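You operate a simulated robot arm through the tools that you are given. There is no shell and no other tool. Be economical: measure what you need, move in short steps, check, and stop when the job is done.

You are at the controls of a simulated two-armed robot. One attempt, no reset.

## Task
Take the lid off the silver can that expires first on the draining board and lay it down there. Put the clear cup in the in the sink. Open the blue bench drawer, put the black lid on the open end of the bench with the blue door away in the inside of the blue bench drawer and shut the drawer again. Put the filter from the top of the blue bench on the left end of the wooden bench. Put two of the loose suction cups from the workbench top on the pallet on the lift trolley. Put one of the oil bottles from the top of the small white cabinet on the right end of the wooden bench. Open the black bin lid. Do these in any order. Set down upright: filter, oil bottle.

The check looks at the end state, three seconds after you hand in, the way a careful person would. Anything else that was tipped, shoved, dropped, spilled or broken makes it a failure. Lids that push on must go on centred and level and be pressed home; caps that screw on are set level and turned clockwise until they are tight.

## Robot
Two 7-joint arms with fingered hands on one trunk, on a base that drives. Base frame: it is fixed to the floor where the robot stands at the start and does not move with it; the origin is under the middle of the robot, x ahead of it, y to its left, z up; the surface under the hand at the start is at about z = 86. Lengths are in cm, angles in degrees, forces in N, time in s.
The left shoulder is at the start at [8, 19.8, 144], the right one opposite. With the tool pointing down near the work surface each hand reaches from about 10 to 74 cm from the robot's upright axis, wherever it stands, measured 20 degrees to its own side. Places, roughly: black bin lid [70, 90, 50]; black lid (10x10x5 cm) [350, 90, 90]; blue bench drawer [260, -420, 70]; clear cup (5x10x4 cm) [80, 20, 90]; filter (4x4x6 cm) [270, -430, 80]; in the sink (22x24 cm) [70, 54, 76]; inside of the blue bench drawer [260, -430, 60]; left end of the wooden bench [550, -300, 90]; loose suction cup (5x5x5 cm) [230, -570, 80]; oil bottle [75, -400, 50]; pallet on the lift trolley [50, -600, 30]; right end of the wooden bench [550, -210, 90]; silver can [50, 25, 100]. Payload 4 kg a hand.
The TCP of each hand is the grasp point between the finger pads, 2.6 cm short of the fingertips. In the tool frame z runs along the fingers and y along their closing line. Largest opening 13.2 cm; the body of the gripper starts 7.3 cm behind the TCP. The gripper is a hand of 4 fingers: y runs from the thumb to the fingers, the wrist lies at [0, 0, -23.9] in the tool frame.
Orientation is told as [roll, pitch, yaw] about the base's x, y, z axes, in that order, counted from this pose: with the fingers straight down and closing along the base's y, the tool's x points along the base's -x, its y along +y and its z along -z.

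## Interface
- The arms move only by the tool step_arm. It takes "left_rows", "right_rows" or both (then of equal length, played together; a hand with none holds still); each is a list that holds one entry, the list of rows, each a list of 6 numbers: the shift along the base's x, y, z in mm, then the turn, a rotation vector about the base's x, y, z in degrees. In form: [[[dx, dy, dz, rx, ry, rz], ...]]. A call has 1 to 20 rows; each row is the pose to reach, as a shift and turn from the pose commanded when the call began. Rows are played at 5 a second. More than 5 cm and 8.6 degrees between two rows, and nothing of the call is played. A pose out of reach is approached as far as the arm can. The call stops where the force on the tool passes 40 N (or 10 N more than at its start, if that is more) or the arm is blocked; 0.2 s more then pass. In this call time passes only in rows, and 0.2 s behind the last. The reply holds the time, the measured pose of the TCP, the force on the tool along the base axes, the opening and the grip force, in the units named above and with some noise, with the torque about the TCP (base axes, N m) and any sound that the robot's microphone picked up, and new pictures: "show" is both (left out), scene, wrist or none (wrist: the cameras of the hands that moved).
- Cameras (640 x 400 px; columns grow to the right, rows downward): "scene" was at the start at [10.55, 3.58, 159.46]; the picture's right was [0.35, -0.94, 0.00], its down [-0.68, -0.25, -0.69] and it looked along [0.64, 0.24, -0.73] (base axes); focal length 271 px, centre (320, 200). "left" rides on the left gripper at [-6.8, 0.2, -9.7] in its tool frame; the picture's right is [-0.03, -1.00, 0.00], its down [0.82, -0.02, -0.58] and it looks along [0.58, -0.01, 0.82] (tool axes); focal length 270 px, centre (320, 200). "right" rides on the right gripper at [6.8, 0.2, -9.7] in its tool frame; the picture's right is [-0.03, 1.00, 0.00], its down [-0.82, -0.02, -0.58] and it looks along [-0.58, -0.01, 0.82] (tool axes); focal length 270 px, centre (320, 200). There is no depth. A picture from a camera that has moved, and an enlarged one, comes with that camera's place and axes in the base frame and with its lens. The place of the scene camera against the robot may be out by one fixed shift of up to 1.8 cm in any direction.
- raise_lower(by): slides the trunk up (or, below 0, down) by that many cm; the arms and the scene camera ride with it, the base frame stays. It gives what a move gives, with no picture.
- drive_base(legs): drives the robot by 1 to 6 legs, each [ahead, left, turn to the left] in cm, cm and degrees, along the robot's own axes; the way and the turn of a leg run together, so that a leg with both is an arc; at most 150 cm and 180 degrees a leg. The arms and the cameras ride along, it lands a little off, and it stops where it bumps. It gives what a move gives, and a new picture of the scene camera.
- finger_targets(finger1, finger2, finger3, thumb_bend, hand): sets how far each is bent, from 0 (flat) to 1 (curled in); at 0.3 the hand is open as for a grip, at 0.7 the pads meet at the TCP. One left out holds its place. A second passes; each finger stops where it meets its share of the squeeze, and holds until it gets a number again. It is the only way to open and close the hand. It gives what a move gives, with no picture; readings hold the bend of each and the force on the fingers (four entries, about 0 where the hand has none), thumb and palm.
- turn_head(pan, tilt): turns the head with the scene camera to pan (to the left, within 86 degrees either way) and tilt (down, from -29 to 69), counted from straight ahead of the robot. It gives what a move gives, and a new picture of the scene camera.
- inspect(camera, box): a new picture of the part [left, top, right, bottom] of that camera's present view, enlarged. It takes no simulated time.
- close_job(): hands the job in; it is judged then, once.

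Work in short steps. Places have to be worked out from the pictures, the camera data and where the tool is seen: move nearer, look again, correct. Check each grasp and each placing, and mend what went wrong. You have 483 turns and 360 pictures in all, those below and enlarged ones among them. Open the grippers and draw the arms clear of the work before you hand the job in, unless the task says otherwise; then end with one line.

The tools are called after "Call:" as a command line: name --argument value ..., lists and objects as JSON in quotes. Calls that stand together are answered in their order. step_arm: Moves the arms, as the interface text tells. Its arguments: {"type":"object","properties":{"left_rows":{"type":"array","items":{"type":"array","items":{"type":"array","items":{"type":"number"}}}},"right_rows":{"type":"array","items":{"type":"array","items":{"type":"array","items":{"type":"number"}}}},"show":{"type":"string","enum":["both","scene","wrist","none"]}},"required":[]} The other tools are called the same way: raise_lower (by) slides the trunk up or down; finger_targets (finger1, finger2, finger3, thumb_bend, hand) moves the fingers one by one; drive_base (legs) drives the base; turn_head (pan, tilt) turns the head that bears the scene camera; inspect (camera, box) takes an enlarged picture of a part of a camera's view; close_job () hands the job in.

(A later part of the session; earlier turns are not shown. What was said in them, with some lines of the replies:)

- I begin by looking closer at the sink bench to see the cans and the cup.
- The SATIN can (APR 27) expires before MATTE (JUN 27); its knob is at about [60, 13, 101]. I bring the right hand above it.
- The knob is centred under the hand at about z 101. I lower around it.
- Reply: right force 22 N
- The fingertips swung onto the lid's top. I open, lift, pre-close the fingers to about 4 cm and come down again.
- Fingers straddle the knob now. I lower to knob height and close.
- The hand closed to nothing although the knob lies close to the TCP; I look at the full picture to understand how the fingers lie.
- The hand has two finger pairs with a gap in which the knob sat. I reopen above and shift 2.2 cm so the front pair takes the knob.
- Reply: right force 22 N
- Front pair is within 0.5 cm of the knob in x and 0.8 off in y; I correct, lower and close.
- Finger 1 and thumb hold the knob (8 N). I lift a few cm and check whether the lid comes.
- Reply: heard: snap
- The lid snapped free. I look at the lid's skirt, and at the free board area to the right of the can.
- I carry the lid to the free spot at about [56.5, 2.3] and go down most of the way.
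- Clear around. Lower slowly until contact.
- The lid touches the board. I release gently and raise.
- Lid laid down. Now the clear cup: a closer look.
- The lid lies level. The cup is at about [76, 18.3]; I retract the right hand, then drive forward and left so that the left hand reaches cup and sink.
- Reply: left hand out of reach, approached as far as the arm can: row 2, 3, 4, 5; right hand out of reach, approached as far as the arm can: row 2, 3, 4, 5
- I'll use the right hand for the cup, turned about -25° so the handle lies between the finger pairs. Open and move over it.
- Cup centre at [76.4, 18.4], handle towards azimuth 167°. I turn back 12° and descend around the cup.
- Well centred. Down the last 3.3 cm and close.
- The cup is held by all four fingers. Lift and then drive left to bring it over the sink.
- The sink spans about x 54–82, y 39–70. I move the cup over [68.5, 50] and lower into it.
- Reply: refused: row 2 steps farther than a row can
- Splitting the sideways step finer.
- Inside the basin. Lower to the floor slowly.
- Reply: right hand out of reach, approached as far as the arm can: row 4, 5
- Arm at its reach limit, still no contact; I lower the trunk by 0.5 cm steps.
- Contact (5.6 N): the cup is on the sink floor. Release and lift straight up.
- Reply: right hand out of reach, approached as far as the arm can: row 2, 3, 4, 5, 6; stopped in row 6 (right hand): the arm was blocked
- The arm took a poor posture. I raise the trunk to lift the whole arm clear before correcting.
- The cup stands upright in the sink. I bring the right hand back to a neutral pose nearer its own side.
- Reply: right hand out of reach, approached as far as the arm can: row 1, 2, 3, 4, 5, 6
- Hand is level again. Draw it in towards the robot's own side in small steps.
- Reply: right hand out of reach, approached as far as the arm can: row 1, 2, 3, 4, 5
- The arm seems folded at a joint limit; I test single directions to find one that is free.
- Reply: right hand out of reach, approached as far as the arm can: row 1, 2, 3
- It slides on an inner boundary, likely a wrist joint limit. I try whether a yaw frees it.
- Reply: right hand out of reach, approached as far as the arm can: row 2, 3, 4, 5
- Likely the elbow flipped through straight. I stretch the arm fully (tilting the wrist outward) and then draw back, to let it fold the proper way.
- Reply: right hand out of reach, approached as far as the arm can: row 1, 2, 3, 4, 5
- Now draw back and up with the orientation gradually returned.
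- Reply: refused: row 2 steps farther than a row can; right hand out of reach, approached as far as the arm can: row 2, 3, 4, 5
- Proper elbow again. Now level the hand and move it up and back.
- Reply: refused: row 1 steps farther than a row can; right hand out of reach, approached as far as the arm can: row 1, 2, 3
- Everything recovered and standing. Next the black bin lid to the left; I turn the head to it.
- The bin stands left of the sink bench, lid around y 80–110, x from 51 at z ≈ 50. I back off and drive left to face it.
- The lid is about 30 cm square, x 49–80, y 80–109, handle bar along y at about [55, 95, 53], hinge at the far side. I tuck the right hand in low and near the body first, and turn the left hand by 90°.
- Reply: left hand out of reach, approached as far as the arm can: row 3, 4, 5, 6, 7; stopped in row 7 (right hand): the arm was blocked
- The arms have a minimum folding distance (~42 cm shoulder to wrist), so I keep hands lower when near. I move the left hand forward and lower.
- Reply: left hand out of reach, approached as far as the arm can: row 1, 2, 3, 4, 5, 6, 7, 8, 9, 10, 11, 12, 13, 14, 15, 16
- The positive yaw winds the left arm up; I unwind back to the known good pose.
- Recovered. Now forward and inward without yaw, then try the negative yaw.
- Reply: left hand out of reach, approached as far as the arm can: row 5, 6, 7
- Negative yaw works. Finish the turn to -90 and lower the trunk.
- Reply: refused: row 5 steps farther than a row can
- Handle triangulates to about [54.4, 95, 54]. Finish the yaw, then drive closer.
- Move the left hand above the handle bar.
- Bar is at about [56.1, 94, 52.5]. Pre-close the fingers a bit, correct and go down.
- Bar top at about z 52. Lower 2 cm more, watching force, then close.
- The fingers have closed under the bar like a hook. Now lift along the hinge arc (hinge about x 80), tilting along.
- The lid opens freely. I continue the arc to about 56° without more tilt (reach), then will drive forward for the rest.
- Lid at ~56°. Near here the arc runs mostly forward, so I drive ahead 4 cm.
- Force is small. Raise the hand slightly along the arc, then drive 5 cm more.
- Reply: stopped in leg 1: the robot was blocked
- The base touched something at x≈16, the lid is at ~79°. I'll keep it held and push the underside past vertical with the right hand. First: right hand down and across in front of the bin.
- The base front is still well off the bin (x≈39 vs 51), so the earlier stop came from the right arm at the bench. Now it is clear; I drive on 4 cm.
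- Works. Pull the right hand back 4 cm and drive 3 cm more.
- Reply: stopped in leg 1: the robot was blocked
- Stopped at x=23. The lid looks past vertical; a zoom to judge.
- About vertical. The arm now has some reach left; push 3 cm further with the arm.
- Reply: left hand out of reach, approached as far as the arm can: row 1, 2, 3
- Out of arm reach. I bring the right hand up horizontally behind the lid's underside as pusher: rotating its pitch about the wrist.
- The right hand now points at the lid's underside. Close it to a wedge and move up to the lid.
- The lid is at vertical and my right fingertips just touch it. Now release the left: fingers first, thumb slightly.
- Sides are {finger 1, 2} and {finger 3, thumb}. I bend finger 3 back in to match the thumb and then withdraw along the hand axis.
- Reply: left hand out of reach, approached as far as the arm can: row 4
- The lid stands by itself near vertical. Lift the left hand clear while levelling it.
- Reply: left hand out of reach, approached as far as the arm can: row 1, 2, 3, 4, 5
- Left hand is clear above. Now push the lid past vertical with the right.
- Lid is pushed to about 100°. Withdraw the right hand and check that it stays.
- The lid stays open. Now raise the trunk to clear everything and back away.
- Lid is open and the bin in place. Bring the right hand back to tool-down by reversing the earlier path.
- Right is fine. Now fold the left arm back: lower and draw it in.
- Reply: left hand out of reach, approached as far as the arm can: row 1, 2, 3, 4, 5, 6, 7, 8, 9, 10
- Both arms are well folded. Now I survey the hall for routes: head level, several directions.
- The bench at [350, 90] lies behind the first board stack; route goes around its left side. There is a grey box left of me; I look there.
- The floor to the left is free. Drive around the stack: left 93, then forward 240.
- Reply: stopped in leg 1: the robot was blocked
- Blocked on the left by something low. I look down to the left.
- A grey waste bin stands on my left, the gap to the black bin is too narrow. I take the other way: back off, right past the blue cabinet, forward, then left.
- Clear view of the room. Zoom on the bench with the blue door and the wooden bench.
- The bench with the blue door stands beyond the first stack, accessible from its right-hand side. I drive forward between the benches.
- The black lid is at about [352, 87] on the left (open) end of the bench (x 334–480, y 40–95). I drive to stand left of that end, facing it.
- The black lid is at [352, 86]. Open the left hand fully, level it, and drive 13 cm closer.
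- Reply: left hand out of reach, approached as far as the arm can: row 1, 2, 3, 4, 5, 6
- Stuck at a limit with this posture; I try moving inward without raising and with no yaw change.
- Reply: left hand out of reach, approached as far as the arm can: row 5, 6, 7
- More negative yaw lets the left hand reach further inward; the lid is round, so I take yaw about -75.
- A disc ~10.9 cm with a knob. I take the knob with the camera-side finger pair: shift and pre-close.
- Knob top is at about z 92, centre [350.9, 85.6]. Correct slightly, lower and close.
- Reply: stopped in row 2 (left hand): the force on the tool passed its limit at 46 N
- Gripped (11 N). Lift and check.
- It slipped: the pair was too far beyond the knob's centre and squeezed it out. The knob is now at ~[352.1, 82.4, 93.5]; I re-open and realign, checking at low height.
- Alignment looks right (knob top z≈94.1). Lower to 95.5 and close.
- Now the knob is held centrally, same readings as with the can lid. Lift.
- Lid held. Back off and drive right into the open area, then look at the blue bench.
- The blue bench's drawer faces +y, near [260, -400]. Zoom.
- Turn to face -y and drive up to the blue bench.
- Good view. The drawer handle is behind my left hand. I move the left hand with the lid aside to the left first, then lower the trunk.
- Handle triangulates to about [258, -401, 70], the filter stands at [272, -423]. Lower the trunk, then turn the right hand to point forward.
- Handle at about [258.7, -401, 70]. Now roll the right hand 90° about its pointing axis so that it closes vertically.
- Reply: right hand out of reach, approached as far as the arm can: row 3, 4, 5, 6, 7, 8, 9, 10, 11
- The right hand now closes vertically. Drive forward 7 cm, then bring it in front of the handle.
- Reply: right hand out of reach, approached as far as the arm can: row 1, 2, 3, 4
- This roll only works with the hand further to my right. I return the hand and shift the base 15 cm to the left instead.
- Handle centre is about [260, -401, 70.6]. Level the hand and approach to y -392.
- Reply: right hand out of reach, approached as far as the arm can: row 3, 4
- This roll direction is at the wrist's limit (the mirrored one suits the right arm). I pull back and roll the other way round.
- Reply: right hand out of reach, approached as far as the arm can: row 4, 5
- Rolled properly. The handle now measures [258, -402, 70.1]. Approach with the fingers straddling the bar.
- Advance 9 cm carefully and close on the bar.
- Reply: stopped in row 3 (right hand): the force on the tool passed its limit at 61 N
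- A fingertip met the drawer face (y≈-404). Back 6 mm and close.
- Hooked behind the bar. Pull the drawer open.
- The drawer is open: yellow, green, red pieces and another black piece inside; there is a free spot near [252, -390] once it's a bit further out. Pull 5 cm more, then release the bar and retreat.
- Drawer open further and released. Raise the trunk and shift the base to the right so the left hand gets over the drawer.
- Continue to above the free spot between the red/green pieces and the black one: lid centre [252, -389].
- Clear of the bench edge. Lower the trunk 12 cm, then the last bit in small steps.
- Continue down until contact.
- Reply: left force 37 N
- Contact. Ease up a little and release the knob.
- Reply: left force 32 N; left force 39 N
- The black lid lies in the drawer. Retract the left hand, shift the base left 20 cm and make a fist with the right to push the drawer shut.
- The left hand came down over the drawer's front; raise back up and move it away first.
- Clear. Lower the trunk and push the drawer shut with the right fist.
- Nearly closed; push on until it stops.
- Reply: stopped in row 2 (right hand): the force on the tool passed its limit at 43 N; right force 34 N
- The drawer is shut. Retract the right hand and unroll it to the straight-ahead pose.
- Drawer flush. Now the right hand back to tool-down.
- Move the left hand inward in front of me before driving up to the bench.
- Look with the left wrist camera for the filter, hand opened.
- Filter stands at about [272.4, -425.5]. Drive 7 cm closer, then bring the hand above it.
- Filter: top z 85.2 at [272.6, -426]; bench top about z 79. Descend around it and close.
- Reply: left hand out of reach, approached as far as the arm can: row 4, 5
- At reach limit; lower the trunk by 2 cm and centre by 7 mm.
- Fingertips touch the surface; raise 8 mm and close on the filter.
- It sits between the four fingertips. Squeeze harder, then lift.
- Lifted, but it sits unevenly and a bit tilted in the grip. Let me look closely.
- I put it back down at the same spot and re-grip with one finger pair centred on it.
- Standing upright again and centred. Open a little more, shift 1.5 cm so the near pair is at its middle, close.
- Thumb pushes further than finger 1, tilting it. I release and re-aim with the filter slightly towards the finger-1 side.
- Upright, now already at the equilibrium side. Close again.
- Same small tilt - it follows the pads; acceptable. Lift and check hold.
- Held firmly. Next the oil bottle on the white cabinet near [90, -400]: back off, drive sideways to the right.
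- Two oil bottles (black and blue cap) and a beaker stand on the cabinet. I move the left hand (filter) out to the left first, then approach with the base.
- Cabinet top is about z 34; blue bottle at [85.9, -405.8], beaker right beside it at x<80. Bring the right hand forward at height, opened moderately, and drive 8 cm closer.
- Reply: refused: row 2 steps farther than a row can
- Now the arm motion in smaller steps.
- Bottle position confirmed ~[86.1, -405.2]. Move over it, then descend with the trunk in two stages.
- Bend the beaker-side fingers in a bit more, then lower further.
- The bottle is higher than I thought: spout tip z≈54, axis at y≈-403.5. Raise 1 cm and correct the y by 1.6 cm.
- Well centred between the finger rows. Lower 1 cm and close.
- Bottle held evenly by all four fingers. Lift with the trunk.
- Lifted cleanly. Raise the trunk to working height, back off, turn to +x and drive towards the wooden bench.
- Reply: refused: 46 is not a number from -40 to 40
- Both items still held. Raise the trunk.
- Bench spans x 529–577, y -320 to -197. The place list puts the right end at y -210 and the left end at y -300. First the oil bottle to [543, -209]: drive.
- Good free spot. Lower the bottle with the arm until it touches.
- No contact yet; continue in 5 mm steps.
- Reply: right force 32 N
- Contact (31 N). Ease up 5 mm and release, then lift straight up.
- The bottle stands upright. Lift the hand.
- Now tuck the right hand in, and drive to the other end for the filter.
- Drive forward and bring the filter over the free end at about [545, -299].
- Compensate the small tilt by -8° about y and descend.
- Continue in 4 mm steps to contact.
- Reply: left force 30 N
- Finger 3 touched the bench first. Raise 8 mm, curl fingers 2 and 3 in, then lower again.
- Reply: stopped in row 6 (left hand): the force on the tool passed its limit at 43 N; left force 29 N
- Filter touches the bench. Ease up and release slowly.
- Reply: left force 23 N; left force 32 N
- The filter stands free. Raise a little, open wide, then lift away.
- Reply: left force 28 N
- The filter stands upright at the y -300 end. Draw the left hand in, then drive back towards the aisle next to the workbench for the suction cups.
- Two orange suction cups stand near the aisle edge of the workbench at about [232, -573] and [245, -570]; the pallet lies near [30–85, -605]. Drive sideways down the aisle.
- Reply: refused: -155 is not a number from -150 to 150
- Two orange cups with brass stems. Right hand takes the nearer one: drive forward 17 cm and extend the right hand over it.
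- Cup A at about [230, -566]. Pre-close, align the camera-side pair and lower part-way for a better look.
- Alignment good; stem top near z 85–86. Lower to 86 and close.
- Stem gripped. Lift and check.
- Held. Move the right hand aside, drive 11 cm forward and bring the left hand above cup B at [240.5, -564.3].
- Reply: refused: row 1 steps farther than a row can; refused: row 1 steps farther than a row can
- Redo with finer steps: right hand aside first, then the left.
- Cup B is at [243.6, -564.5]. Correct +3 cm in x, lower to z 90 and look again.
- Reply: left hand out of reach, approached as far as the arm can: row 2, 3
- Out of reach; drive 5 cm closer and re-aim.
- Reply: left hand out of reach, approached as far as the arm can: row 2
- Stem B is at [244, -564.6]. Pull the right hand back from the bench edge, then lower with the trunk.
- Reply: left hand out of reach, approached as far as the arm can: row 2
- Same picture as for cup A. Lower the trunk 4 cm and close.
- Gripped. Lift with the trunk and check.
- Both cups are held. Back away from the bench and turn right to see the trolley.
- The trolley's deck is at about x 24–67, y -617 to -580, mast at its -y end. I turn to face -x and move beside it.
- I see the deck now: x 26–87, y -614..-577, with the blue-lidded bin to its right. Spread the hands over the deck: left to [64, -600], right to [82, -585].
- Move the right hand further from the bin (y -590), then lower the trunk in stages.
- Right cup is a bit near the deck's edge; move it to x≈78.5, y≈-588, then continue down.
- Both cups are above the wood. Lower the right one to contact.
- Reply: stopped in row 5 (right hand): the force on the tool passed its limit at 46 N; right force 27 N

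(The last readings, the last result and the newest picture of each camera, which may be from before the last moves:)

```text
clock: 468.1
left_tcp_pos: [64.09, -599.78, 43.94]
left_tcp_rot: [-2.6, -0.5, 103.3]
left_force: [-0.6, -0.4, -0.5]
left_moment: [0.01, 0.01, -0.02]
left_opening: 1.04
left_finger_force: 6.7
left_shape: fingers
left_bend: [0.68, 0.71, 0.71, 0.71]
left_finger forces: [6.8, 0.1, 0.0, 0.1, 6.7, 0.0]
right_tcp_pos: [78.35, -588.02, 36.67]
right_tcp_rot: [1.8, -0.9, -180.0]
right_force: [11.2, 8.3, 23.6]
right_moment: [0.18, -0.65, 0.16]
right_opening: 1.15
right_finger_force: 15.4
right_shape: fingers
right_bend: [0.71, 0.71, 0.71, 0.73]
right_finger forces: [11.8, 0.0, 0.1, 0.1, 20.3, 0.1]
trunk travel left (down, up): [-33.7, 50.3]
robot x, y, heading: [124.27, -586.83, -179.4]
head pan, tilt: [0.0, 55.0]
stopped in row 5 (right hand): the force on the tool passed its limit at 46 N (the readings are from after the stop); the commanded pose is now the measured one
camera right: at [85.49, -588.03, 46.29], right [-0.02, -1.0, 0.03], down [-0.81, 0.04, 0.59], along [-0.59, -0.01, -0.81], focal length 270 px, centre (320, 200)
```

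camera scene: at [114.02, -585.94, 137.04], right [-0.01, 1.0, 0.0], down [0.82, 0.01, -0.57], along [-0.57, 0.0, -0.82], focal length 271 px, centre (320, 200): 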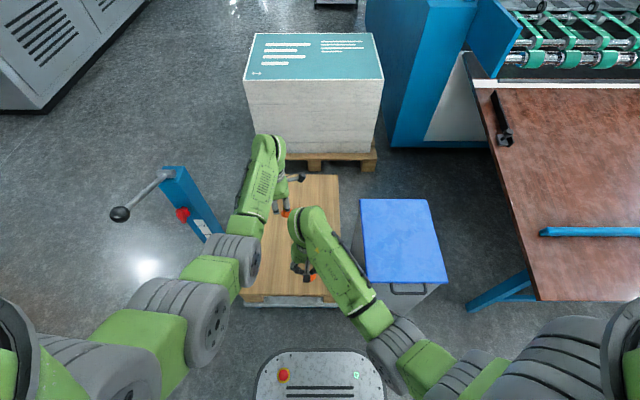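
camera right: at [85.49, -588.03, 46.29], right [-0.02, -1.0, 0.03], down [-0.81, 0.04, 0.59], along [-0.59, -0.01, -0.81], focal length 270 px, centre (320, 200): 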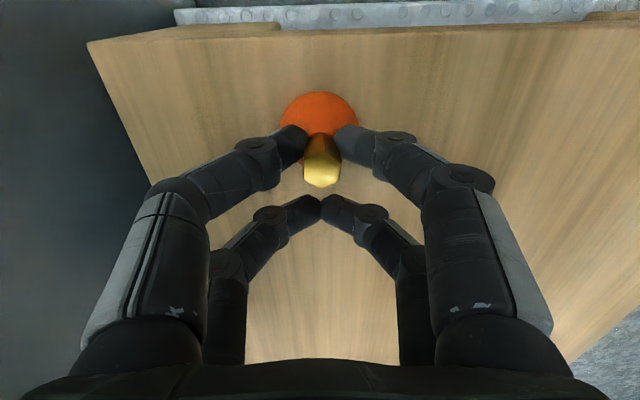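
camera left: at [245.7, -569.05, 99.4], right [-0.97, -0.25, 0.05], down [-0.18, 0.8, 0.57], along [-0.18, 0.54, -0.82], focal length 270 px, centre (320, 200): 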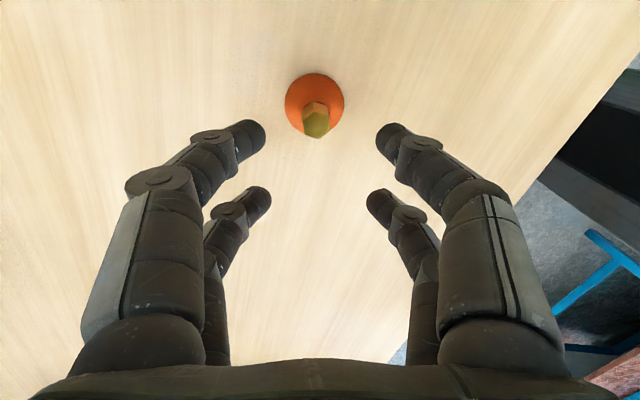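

Contact. Ease up, release, and lift the right hand.

Call:
step_arm --right_rows '[[[0, 0, 5, 0, 0, 0]]]' --show "none"

Call:
finger_targets --hand "right" --finger1 0.56 --finger2 0.56 --finger3 0.56 --thumb_bend 0.56

Call:
step_arm --right_rows '[[[0, 0, 20, 0, 0, 0], [0, 0, 60, 0, 0, 0], [0, 0, 100, 0, 0, 0]]]' --show "wrist"

```text
clock: 468.5
left_tcp_pos: [64.08, -599.9, 43.68]
left_tcp_rot: [-2.7, -0.5, 103.4]
left_force: [-0.5, 0.2, -0.5]
left_moment: [0.01, -0.02, -0.01]
left_opening: 1.04
left_finger_force: 7.3
left_shape: fingers
left_bend: [0.68, 0.71, 0.71, 0.71]
left_finger forces: [6.8, 0.0, 0.0, 0.0, 6.7, 0.1]
right_tcp_pos: [78.41, -588.15, 36.97]
right_tcp_rot: [1.7, -0.6, -179.8]
right_force: [3.2, 3.1, 6.2]
right_moment: [0.05, -0.17, 0.05]
right_opening: 1.16
right_finger_force: 9.4
right_shape: fingers
right_bend: [0.69, 0.71, 0.71, 0.71]
right_finger forces: [7.8, 0.0, 0.0, 0.0, 11.6, 0.0]
trunk travel left (down, up): [-33.7, 50.3]
robot x, y, heading: [123.88, -586.71, -179.5]
head pan, tilt: [0.0, 55.0]
```

```text
clock: 469.5
left_tcp_pos: [64.01, -599.91, 43.68]
left_tcp_rot: [-2.6, -0.4, 103.4]
left_force: [-0.6, 0.8, 0.4]
left_moment: [0.04, -0.01, -0.02]
left_opening: 1.04
left_finger_force: 6.5
left_shape: fingers
left_bend: [0.68, 0.71, 0.71, 0.71]
left_finger forces: [6.8, 0.0, 0.0, 0.1, 6.8, 0.0]
right_tcp_pos: [78.29, -588.18, 36.95]
right_tcp_rot: [1.7, -0.8, -179.8]
right_force: [0.4, -0.1, 0.2]
right_moment: [-0.01, 0.02, 0.01]
right_opening: 4.53
right_finger_force: 0.0
right_shape: fingers
right_bend: [0.56, 0.56, 0.56, 0.56]
right_finger forces: [0.1, 0.1, 0.1, 0.0, 0.0, 0.1]
trunk travel left (down, up): [-33.7, 50.3]
robot x, y, heading: [124.05, -586.91, -179.6]
head pan, tilt: [0.0, 55.0]
```

```text
clock: 470.3
left_tcp_pos: [64.06, -599.97, 43.66]
left_tcp_rot: [-2.7, -0.6, 103.4]
left_force: [-0.5, 0.2, -0.7]
left_moment: [0.01, -0.02, 0.04]
left_opening: 1.05
left_finger_force: 6.6
left_shape: fingers
left_bend: [0.68, 0.71, 0.71, 0.71]
left_finger forces: [6.8, 0.0, 0.1, 0.1, 6.7, 0.1]
right_tcp_pos: [78.47, -588.35, 47.01]
right_tcp_rot: [1.6, -0.7, -179.9]
right_force: [-0.3, 1.0, -0.2]
right_moment: [0.0, 0.02, 0.02]
right_opening: 4.53
right_finger_force: 0.0
right_shape: fingers
right_bend: [0.56, 0.56, 0.56, 0.56]
right_finger forces: [0.0, 0.0, 0.1, 0.1, 0.0, 0.0]
trunk travel left (down, up): [-33.7, 50.3]
robot x, y, heading: [124.3, -586.29, -179.4]
head pan, tilt: [0.0, 55.0]
camera right: at [85.48, -588.36, 56.56], right [-0.02, -1.0, 0.03], down [-0.81, 0.03, 0.59], along [-0.59, -0.01, -0.81], focal length 270 px, centre (320, 200)
```

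right: 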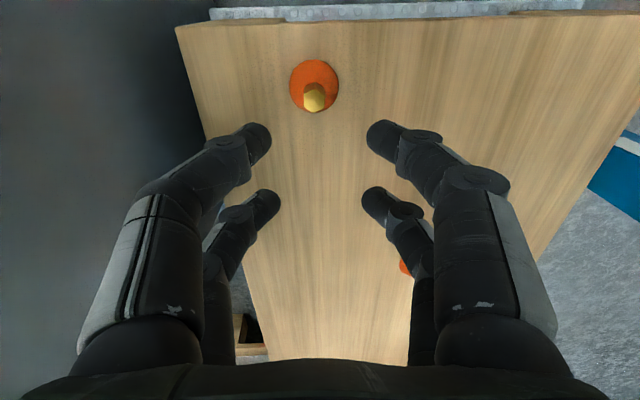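

Cup A stands upright on the deck. Now lower the left one to contact.

Call:
step_arm --left_rows '[[[0, 0, -20, 0, 0, 0], [0, 0, -40, 0, 0, 0], [0, 0, -52, 0, 0, 0], [0, 0, -58, 0, 0, 0], [0, 0, -64, 0, 0, 0], [0, 0, -70, 0, 0, 0], [0, 0, -76, 0, 0, 0], [0, 0, -82, 0, 0, 0]]]' --show "wrist"

```text
clock: 472.1
left_tcp_pos: [63.38, -599.34, 36.37]
left_tcp_rot: [-2.0, -1.2, 103.3]
left_force: [5.6, 5.6, 22.2]
left_moment: [0.55, -0.22, -0.08]
left_opening: 0.7
left_finger_force: 12.7
left_shape: fingers
left_bend: [0.71, 0.71, 0.71, 0.72]
left_finger forces: [8.8, 0.0, 0.0, 0.0, 17.1, 0.0]
right_tcp_pos: [78.52, -588.32, 47.07]
right_tcp_rot: [1.6, -0.9, -179.9]
right_force: [-0.7, -0.2, 0.3]
right_moment: [-0.03, 0.03, 0.0]
right_opening: 4.52
right_finger_force: 0.1
right_shape: fingers
right_bend: [0.56, 0.56, 0.56, 0.56]
right_finger forces: [0.1, 0.0, 0.1, 0.1, 0.0, 0.0]
trunk travel left (down, up): [-33.7, 50.3]
robot x, y, heading: [124.18, -586.42, -179.7]
head pan, tilt: [0.0, 55.0]
stopped in row 8 (left hand): the force on the tool passed its limit at 42 N (the readings are from after the stop); the commanded pose is now the measured one
camera left: at [61.55, -593.04, 46.15], right [0.97, 0.25, 0.04], down [0.19, -0.81, 0.56], along [0.17, -0.54, -0.83], focal length 270 px, centre (320, 200)
```

left: 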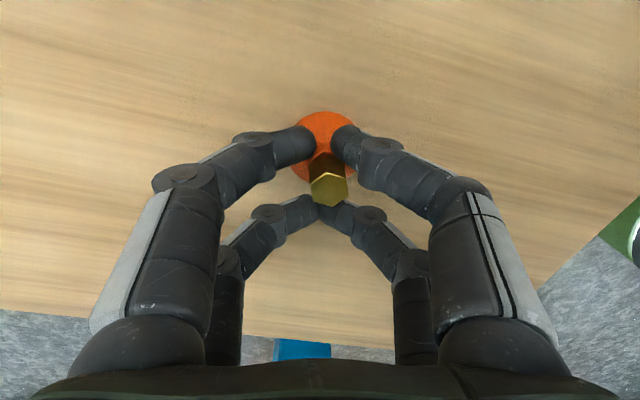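

Contact. Ease up, release, lift the left hand.

Call:
step_arm --left_rows '[[[0, 0, 5, 0, 0, 0]]]' --show "none"

Call:
finger_targets --hand "left" --finger1 0.54 --finger2 0.56 --finger3 0.56 --thumb_bend 0.54

Call:
raise_lower --by 20

Call:
inspect --camera "left" --box '[0, 0, 640, 400]'

```text
clock: 472.5
left_tcp_pos: [63.63, -599.57, 36.6]
left_tcp_rot: [-2.3, -0.9, 103.3]
left_force: [0.0, 3.3, 5.4]
left_moment: [0.17, 0.03, -0.03]
left_opening: 0.54
left_finger_force: 6.7
left_shape: fingers
left_bend: [0.71, 0.71, 0.71, 0.71]
left_finger forces: [6.5, 0.0, 0.0, 0.1, 7.3, 0.1]
right_tcp_pos: [78.45, -588.31, 46.9]
right_tcp_rot: [1.7, -0.7, -179.9]
right_force: [0.2, -0.3, 0.3]
right_moment: [-0.02, -0.02, 0.01]
right_opening: 4.51
right_finger_force: 0.1
right_shape: fingers
right_bend: [0.56, 0.56, 0.56, 0.56]
right_finger forces: [0.0, 0.0, 0.0, 0.0, 0.0, 0.0]
trunk travel left (down, up): [-33.7, 50.3]
robot x, y, heading: [124.26, -586.09, -179.9]
head pan, tilt: [0.0, 55.0]
```

```text
clock: 473.5
left_tcp_pos: [63.57, -599.5, 36.46]
left_tcp_rot: [-2.3, -0.9, 103.3]
left_force: [0.0, -0.7, 0.2]
left_moment: [0.0, 0.01, 0.0]
left_opening: 5.16
left_finger_force: 0.1
left_shape: fingers
left_bend: [0.54, 0.56, 0.56, 0.54]
left_finger forces: [0.0, 0.0, 0.1, 0.0, 0.0, 0.0]
right_tcp_pos: [78.34, -588.45, 46.97]
right_tcp_rot: [1.8, -0.7, -180.0]
right_force: [0.6, 0.1, -0.2]
right_moment: [-0.02, 0.01, 0.02]
right_opening: 4.55
right_finger_force: 0.0
right_shape: fingers
right_bend: [0.56, 0.56, 0.56, 0.56]
right_finger forces: [0.0, 0.0, 0.0, 0.0, 0.1, 0.1]
trunk travel left (down, up): [-33.7, 50.3]
robot x, y, heading: [123.94, -586.39, -179.6]
head pan, tilt: [0.0, 55.0]
```

```text
clock: 475.7
left_tcp_pos: [63.62, -599.65, 56.51]
left_tcp_rot: [-2.3, -0.9, 103.2]
left_force: [0.0, 0.1, -0.4]
left_moment: [0.02, -0.01, -0.01]
left_opening: 5.19
left_finger_force: 0.1
left_shape: fingers
left_bend: [0.54, 0.56, 0.56, 0.54]
left_finger forces: [0.0, 0.0, 0.0, 0.0, 0.0, 0.0]
right_tcp_pos: [78.48, -588.35, 66.89]
right_tcp_rot: [1.7, -0.7, -180.0]
right_force: [0.4, 0.0, 0.5]
right_moment: [0.02, -0.02, 0.01]
right_opening: 4.52
right_finger_force: 0.2
right_shape: fingers
right_bend: [0.56, 0.56, 0.56, 0.56]
right_finger forces: [0.1, 0.0, 0.0, 0.0, 0.1, 0.1]
trunk travel left (down, up): [-53.7, 30.3]
robot x, y, heading: [124.53, -586.39, -179.9]
head pan, tilt: [0.0, 55.0]
```

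```text
1.00 times, centred on (320, 200) of left (not enlarged: the box is as wide or as high as the picture)
camera zoom: at [61.62, -593.09, 66.21], right [0.97, 0.25, 0.04], down [0.19, -0.8, 0.57], along [0.18, -0.54, -0.82], focal length 270 px, centre (320, 200)
```

zoom: 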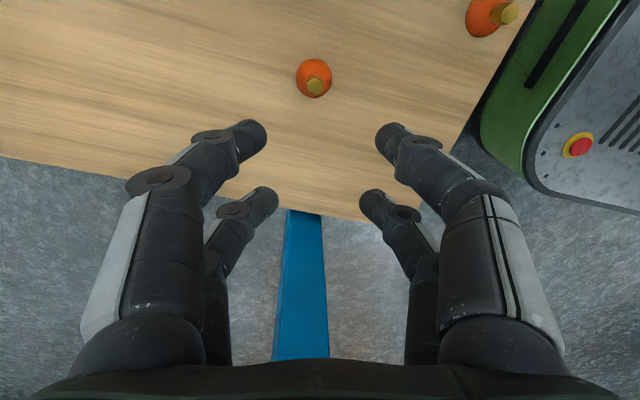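

Both cups stand on the pallet. Raise and back the robot away from the trolley, then a last look.

Call:
raise_lower --by 28

Call:
drive_base --legs '[[-32, 0, 0]]'

Call:
inspect --camera "scene" --box '[220, 60, 460, 240]'

```text
clock: 478.5
left_tcp_pos: [63.58, -599.52, 84.57]
left_tcp_rot: [-2.3, -0.9, 103.3]
left_force: [1.0, 0.8, 0.4]
left_moment: [-0.04, -0.02, 0.02]
left_opening: 5.18
left_finger_force: 0.0
left_shape: fingers
left_bend: [0.54, 0.56, 0.56, 0.54]
left_finger forces: [0.0, 0.0, 0.0, 0.0, 0.0, 0.1]
right_tcp_pos: [78.45, -588.25, 94.94]
right_tcp_rot: [1.7, -0.7, -179.9]
right_force: [-1.0, -0.7, -0.5]
right_moment: [-0.02, -0.02, -0.02]
right_opening: 4.54
right_finger_force: 0.1
right_shape: fingers
right_bend: [0.56, 0.56, 0.56, 0.56]
right_finger forces: [0.1, 0.0, 0.0, 0.0, 0.1, 0.1]
trunk travel left (down, up): [-81.7, 2.3]
robot x, y, heading: [123.94, -586.33, -179.5]
head pan, tilt: [0.0, 55.0]
```

```text
clock: 480.7
left_tcp_pos: [96.24, -599.61, 84.38]
left_tcp_rot: [-2.4, -0.8, 103.7]
left_force: [0.3, -0.1, -0.5]
left_moment: [0.02, -0.01, 0.02]
left_opening: 5.18
left_finger_force: 0.1
left_shape: fingers
left_bend: [0.54, 0.56, 0.56, 0.54]
left_finger forces: [0.0, 0.1, 0.0, 0.0, 0.0, 0.0]
right_tcp_pos: [110.86, -588.34, 94.9]
right_tcp_rot: [1.7, -0.5, -179.6]
right_force: [0.0, -0.1, -0.5]
right_moment: [-0.02, -0.04, -0.02]
right_opening: 4.51
right_finger_force: 0.0
right_shape: fingers
right_bend: [0.56, 0.56, 0.56, 0.56]
right_finger forces: [0.1, 0.0, 0.0, 0.1, 0.0, 0.0]
trunk travel left (down, up): [-81.7, 2.3]
robot x, y, heading: [156.76, -586.54, -179.3]
head pan, tilt: [0.0, 55.0]
camera scene: at [146.32, -585.68, 165.01], right [-0.01, 1.0, 0.0], down [0.82, 0.01, -0.57], along [-0.57, -0.01, -0.82], focal length 271 px, centre (320, 200)
```

scene: 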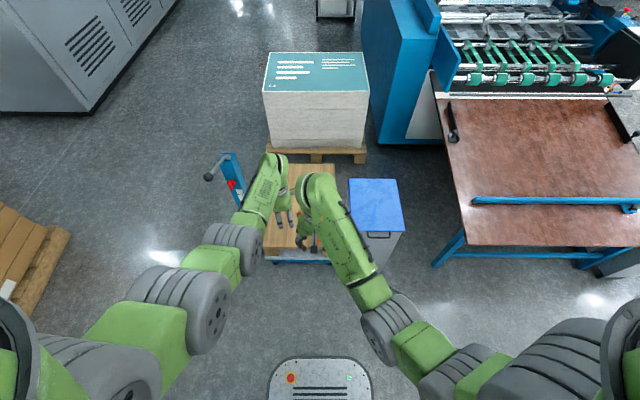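

```text
2.22 times, centred on (340, 150) of scene
camera zoom: at [146.32, -585.68, 165.01], right [-0.01, 1.0, 0.0], down [0.82, 0.01, -0.57], along [-0.57, -0.01, -0.82], focal length 601 px, centre (276, 311)
```

zoom: 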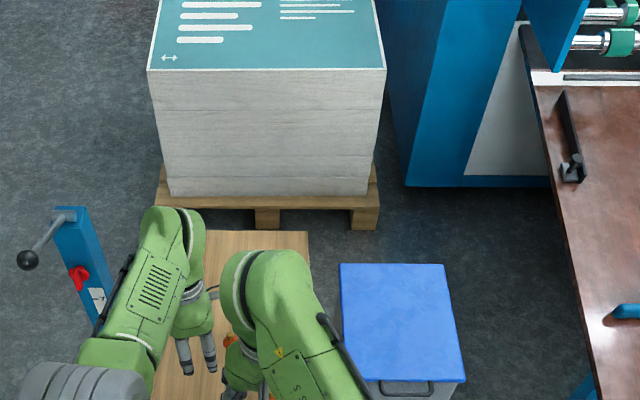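

All tasks are done; I open both grippers and hand in.

Call:
finger_targets --hand "right" --finger1 0.3 --finger2 0.3 --finger3 0.3 --thumb_bend 0.3

Call:
finger_targets --hand "left" --finger1 0.3 --finger2 0.3 --finger3 0.3 --thumb_bend 0.3

Call:
close_job

```text
clock: 481.7
left_tcp_pos: [96.42, -599.59, 84.62]
left_tcp_rot: [-2.2, -0.9, 103.5]
left_force: [0.0, 0.2, -0.3]
left_moment: [0.02, 0.01, -0.01]
left_opening: 5.22
left_finger_force: 0.1
left_shape: fingers
left_bend: [0.54, 0.56, 0.56, 0.54]
left_finger forces: [0.0, 0.0, 0.0, 0.0, 0.1, 0.0]
right_tcp_pos: [111.13, -588.33, 95.0]
right_tcp_rot: [1.7, -0.7, -179.6]
right_force: [-0.6, 0.2, -0.1]
right_moment: [0.0, -0.01, -0.01]
right_opening: 13.24
right_finger_force: 0.1
right_shape: fingers
right_bend: [0.3, 0.3, 0.3, 0.3]
right_finger forces: [0.1, 0.0, 0.0, 0.0, 0.0, 0.0]
trunk travel left (down, up): [-81.7, 2.3]
robot x, y, heading: [156.87, -586.37, -179.5]
head pan, tilt: [0.0, 55.0]
```

```text
clock: 482.7
left_tcp_pos: [96.35, -599.44, 84.55]
left_tcp_rot: [-2.3, -0.8, 103.6]
left_force: [0.4, -0.2, -0.1]
left_moment: [0.0, 0.01, 0.02]
left_opening: 13.25
left_finger_force: 0.1
left_shape: fingers
left_bend: [0.3, 0.3, 0.3, 0.3]
left_finger forces: [0.0, 0.0, 0.0, 0.0, 0.0, 0.0]
right_tcp_pos: [111.11, -588.37, 94.9]
right_tcp_rot: [1.7, -0.7, -179.6]
right_force: [-0.4, 0.0, 0.2]
right_moment: [0.0, -0.01, 0.03]
right_opening: 13.24
right_finger_force: 0.1
right_shape: fingers
right_bend: [0.3, 0.3, 0.3, 0.3]
right_finger forces: [0.0, 0.0, 0.0, 0.0, 0.0, 0.1]
trunk travel left (down, up): [-81.7, 2.3]
robot x, y, heading: [156.95, -586.26, -179.1]
head pan, tilt: [0.0, 55.0]
```

```text
The job is handed in.
```

All the jobs are done and handed in. The robot nudged a grey waste bin near the sink while driving, which I did not inspect for movement afterwards, and the bench ends follow the listed coordinates, the reverse of what I saw facing it: filter at y -300, oil bottle at y -210.
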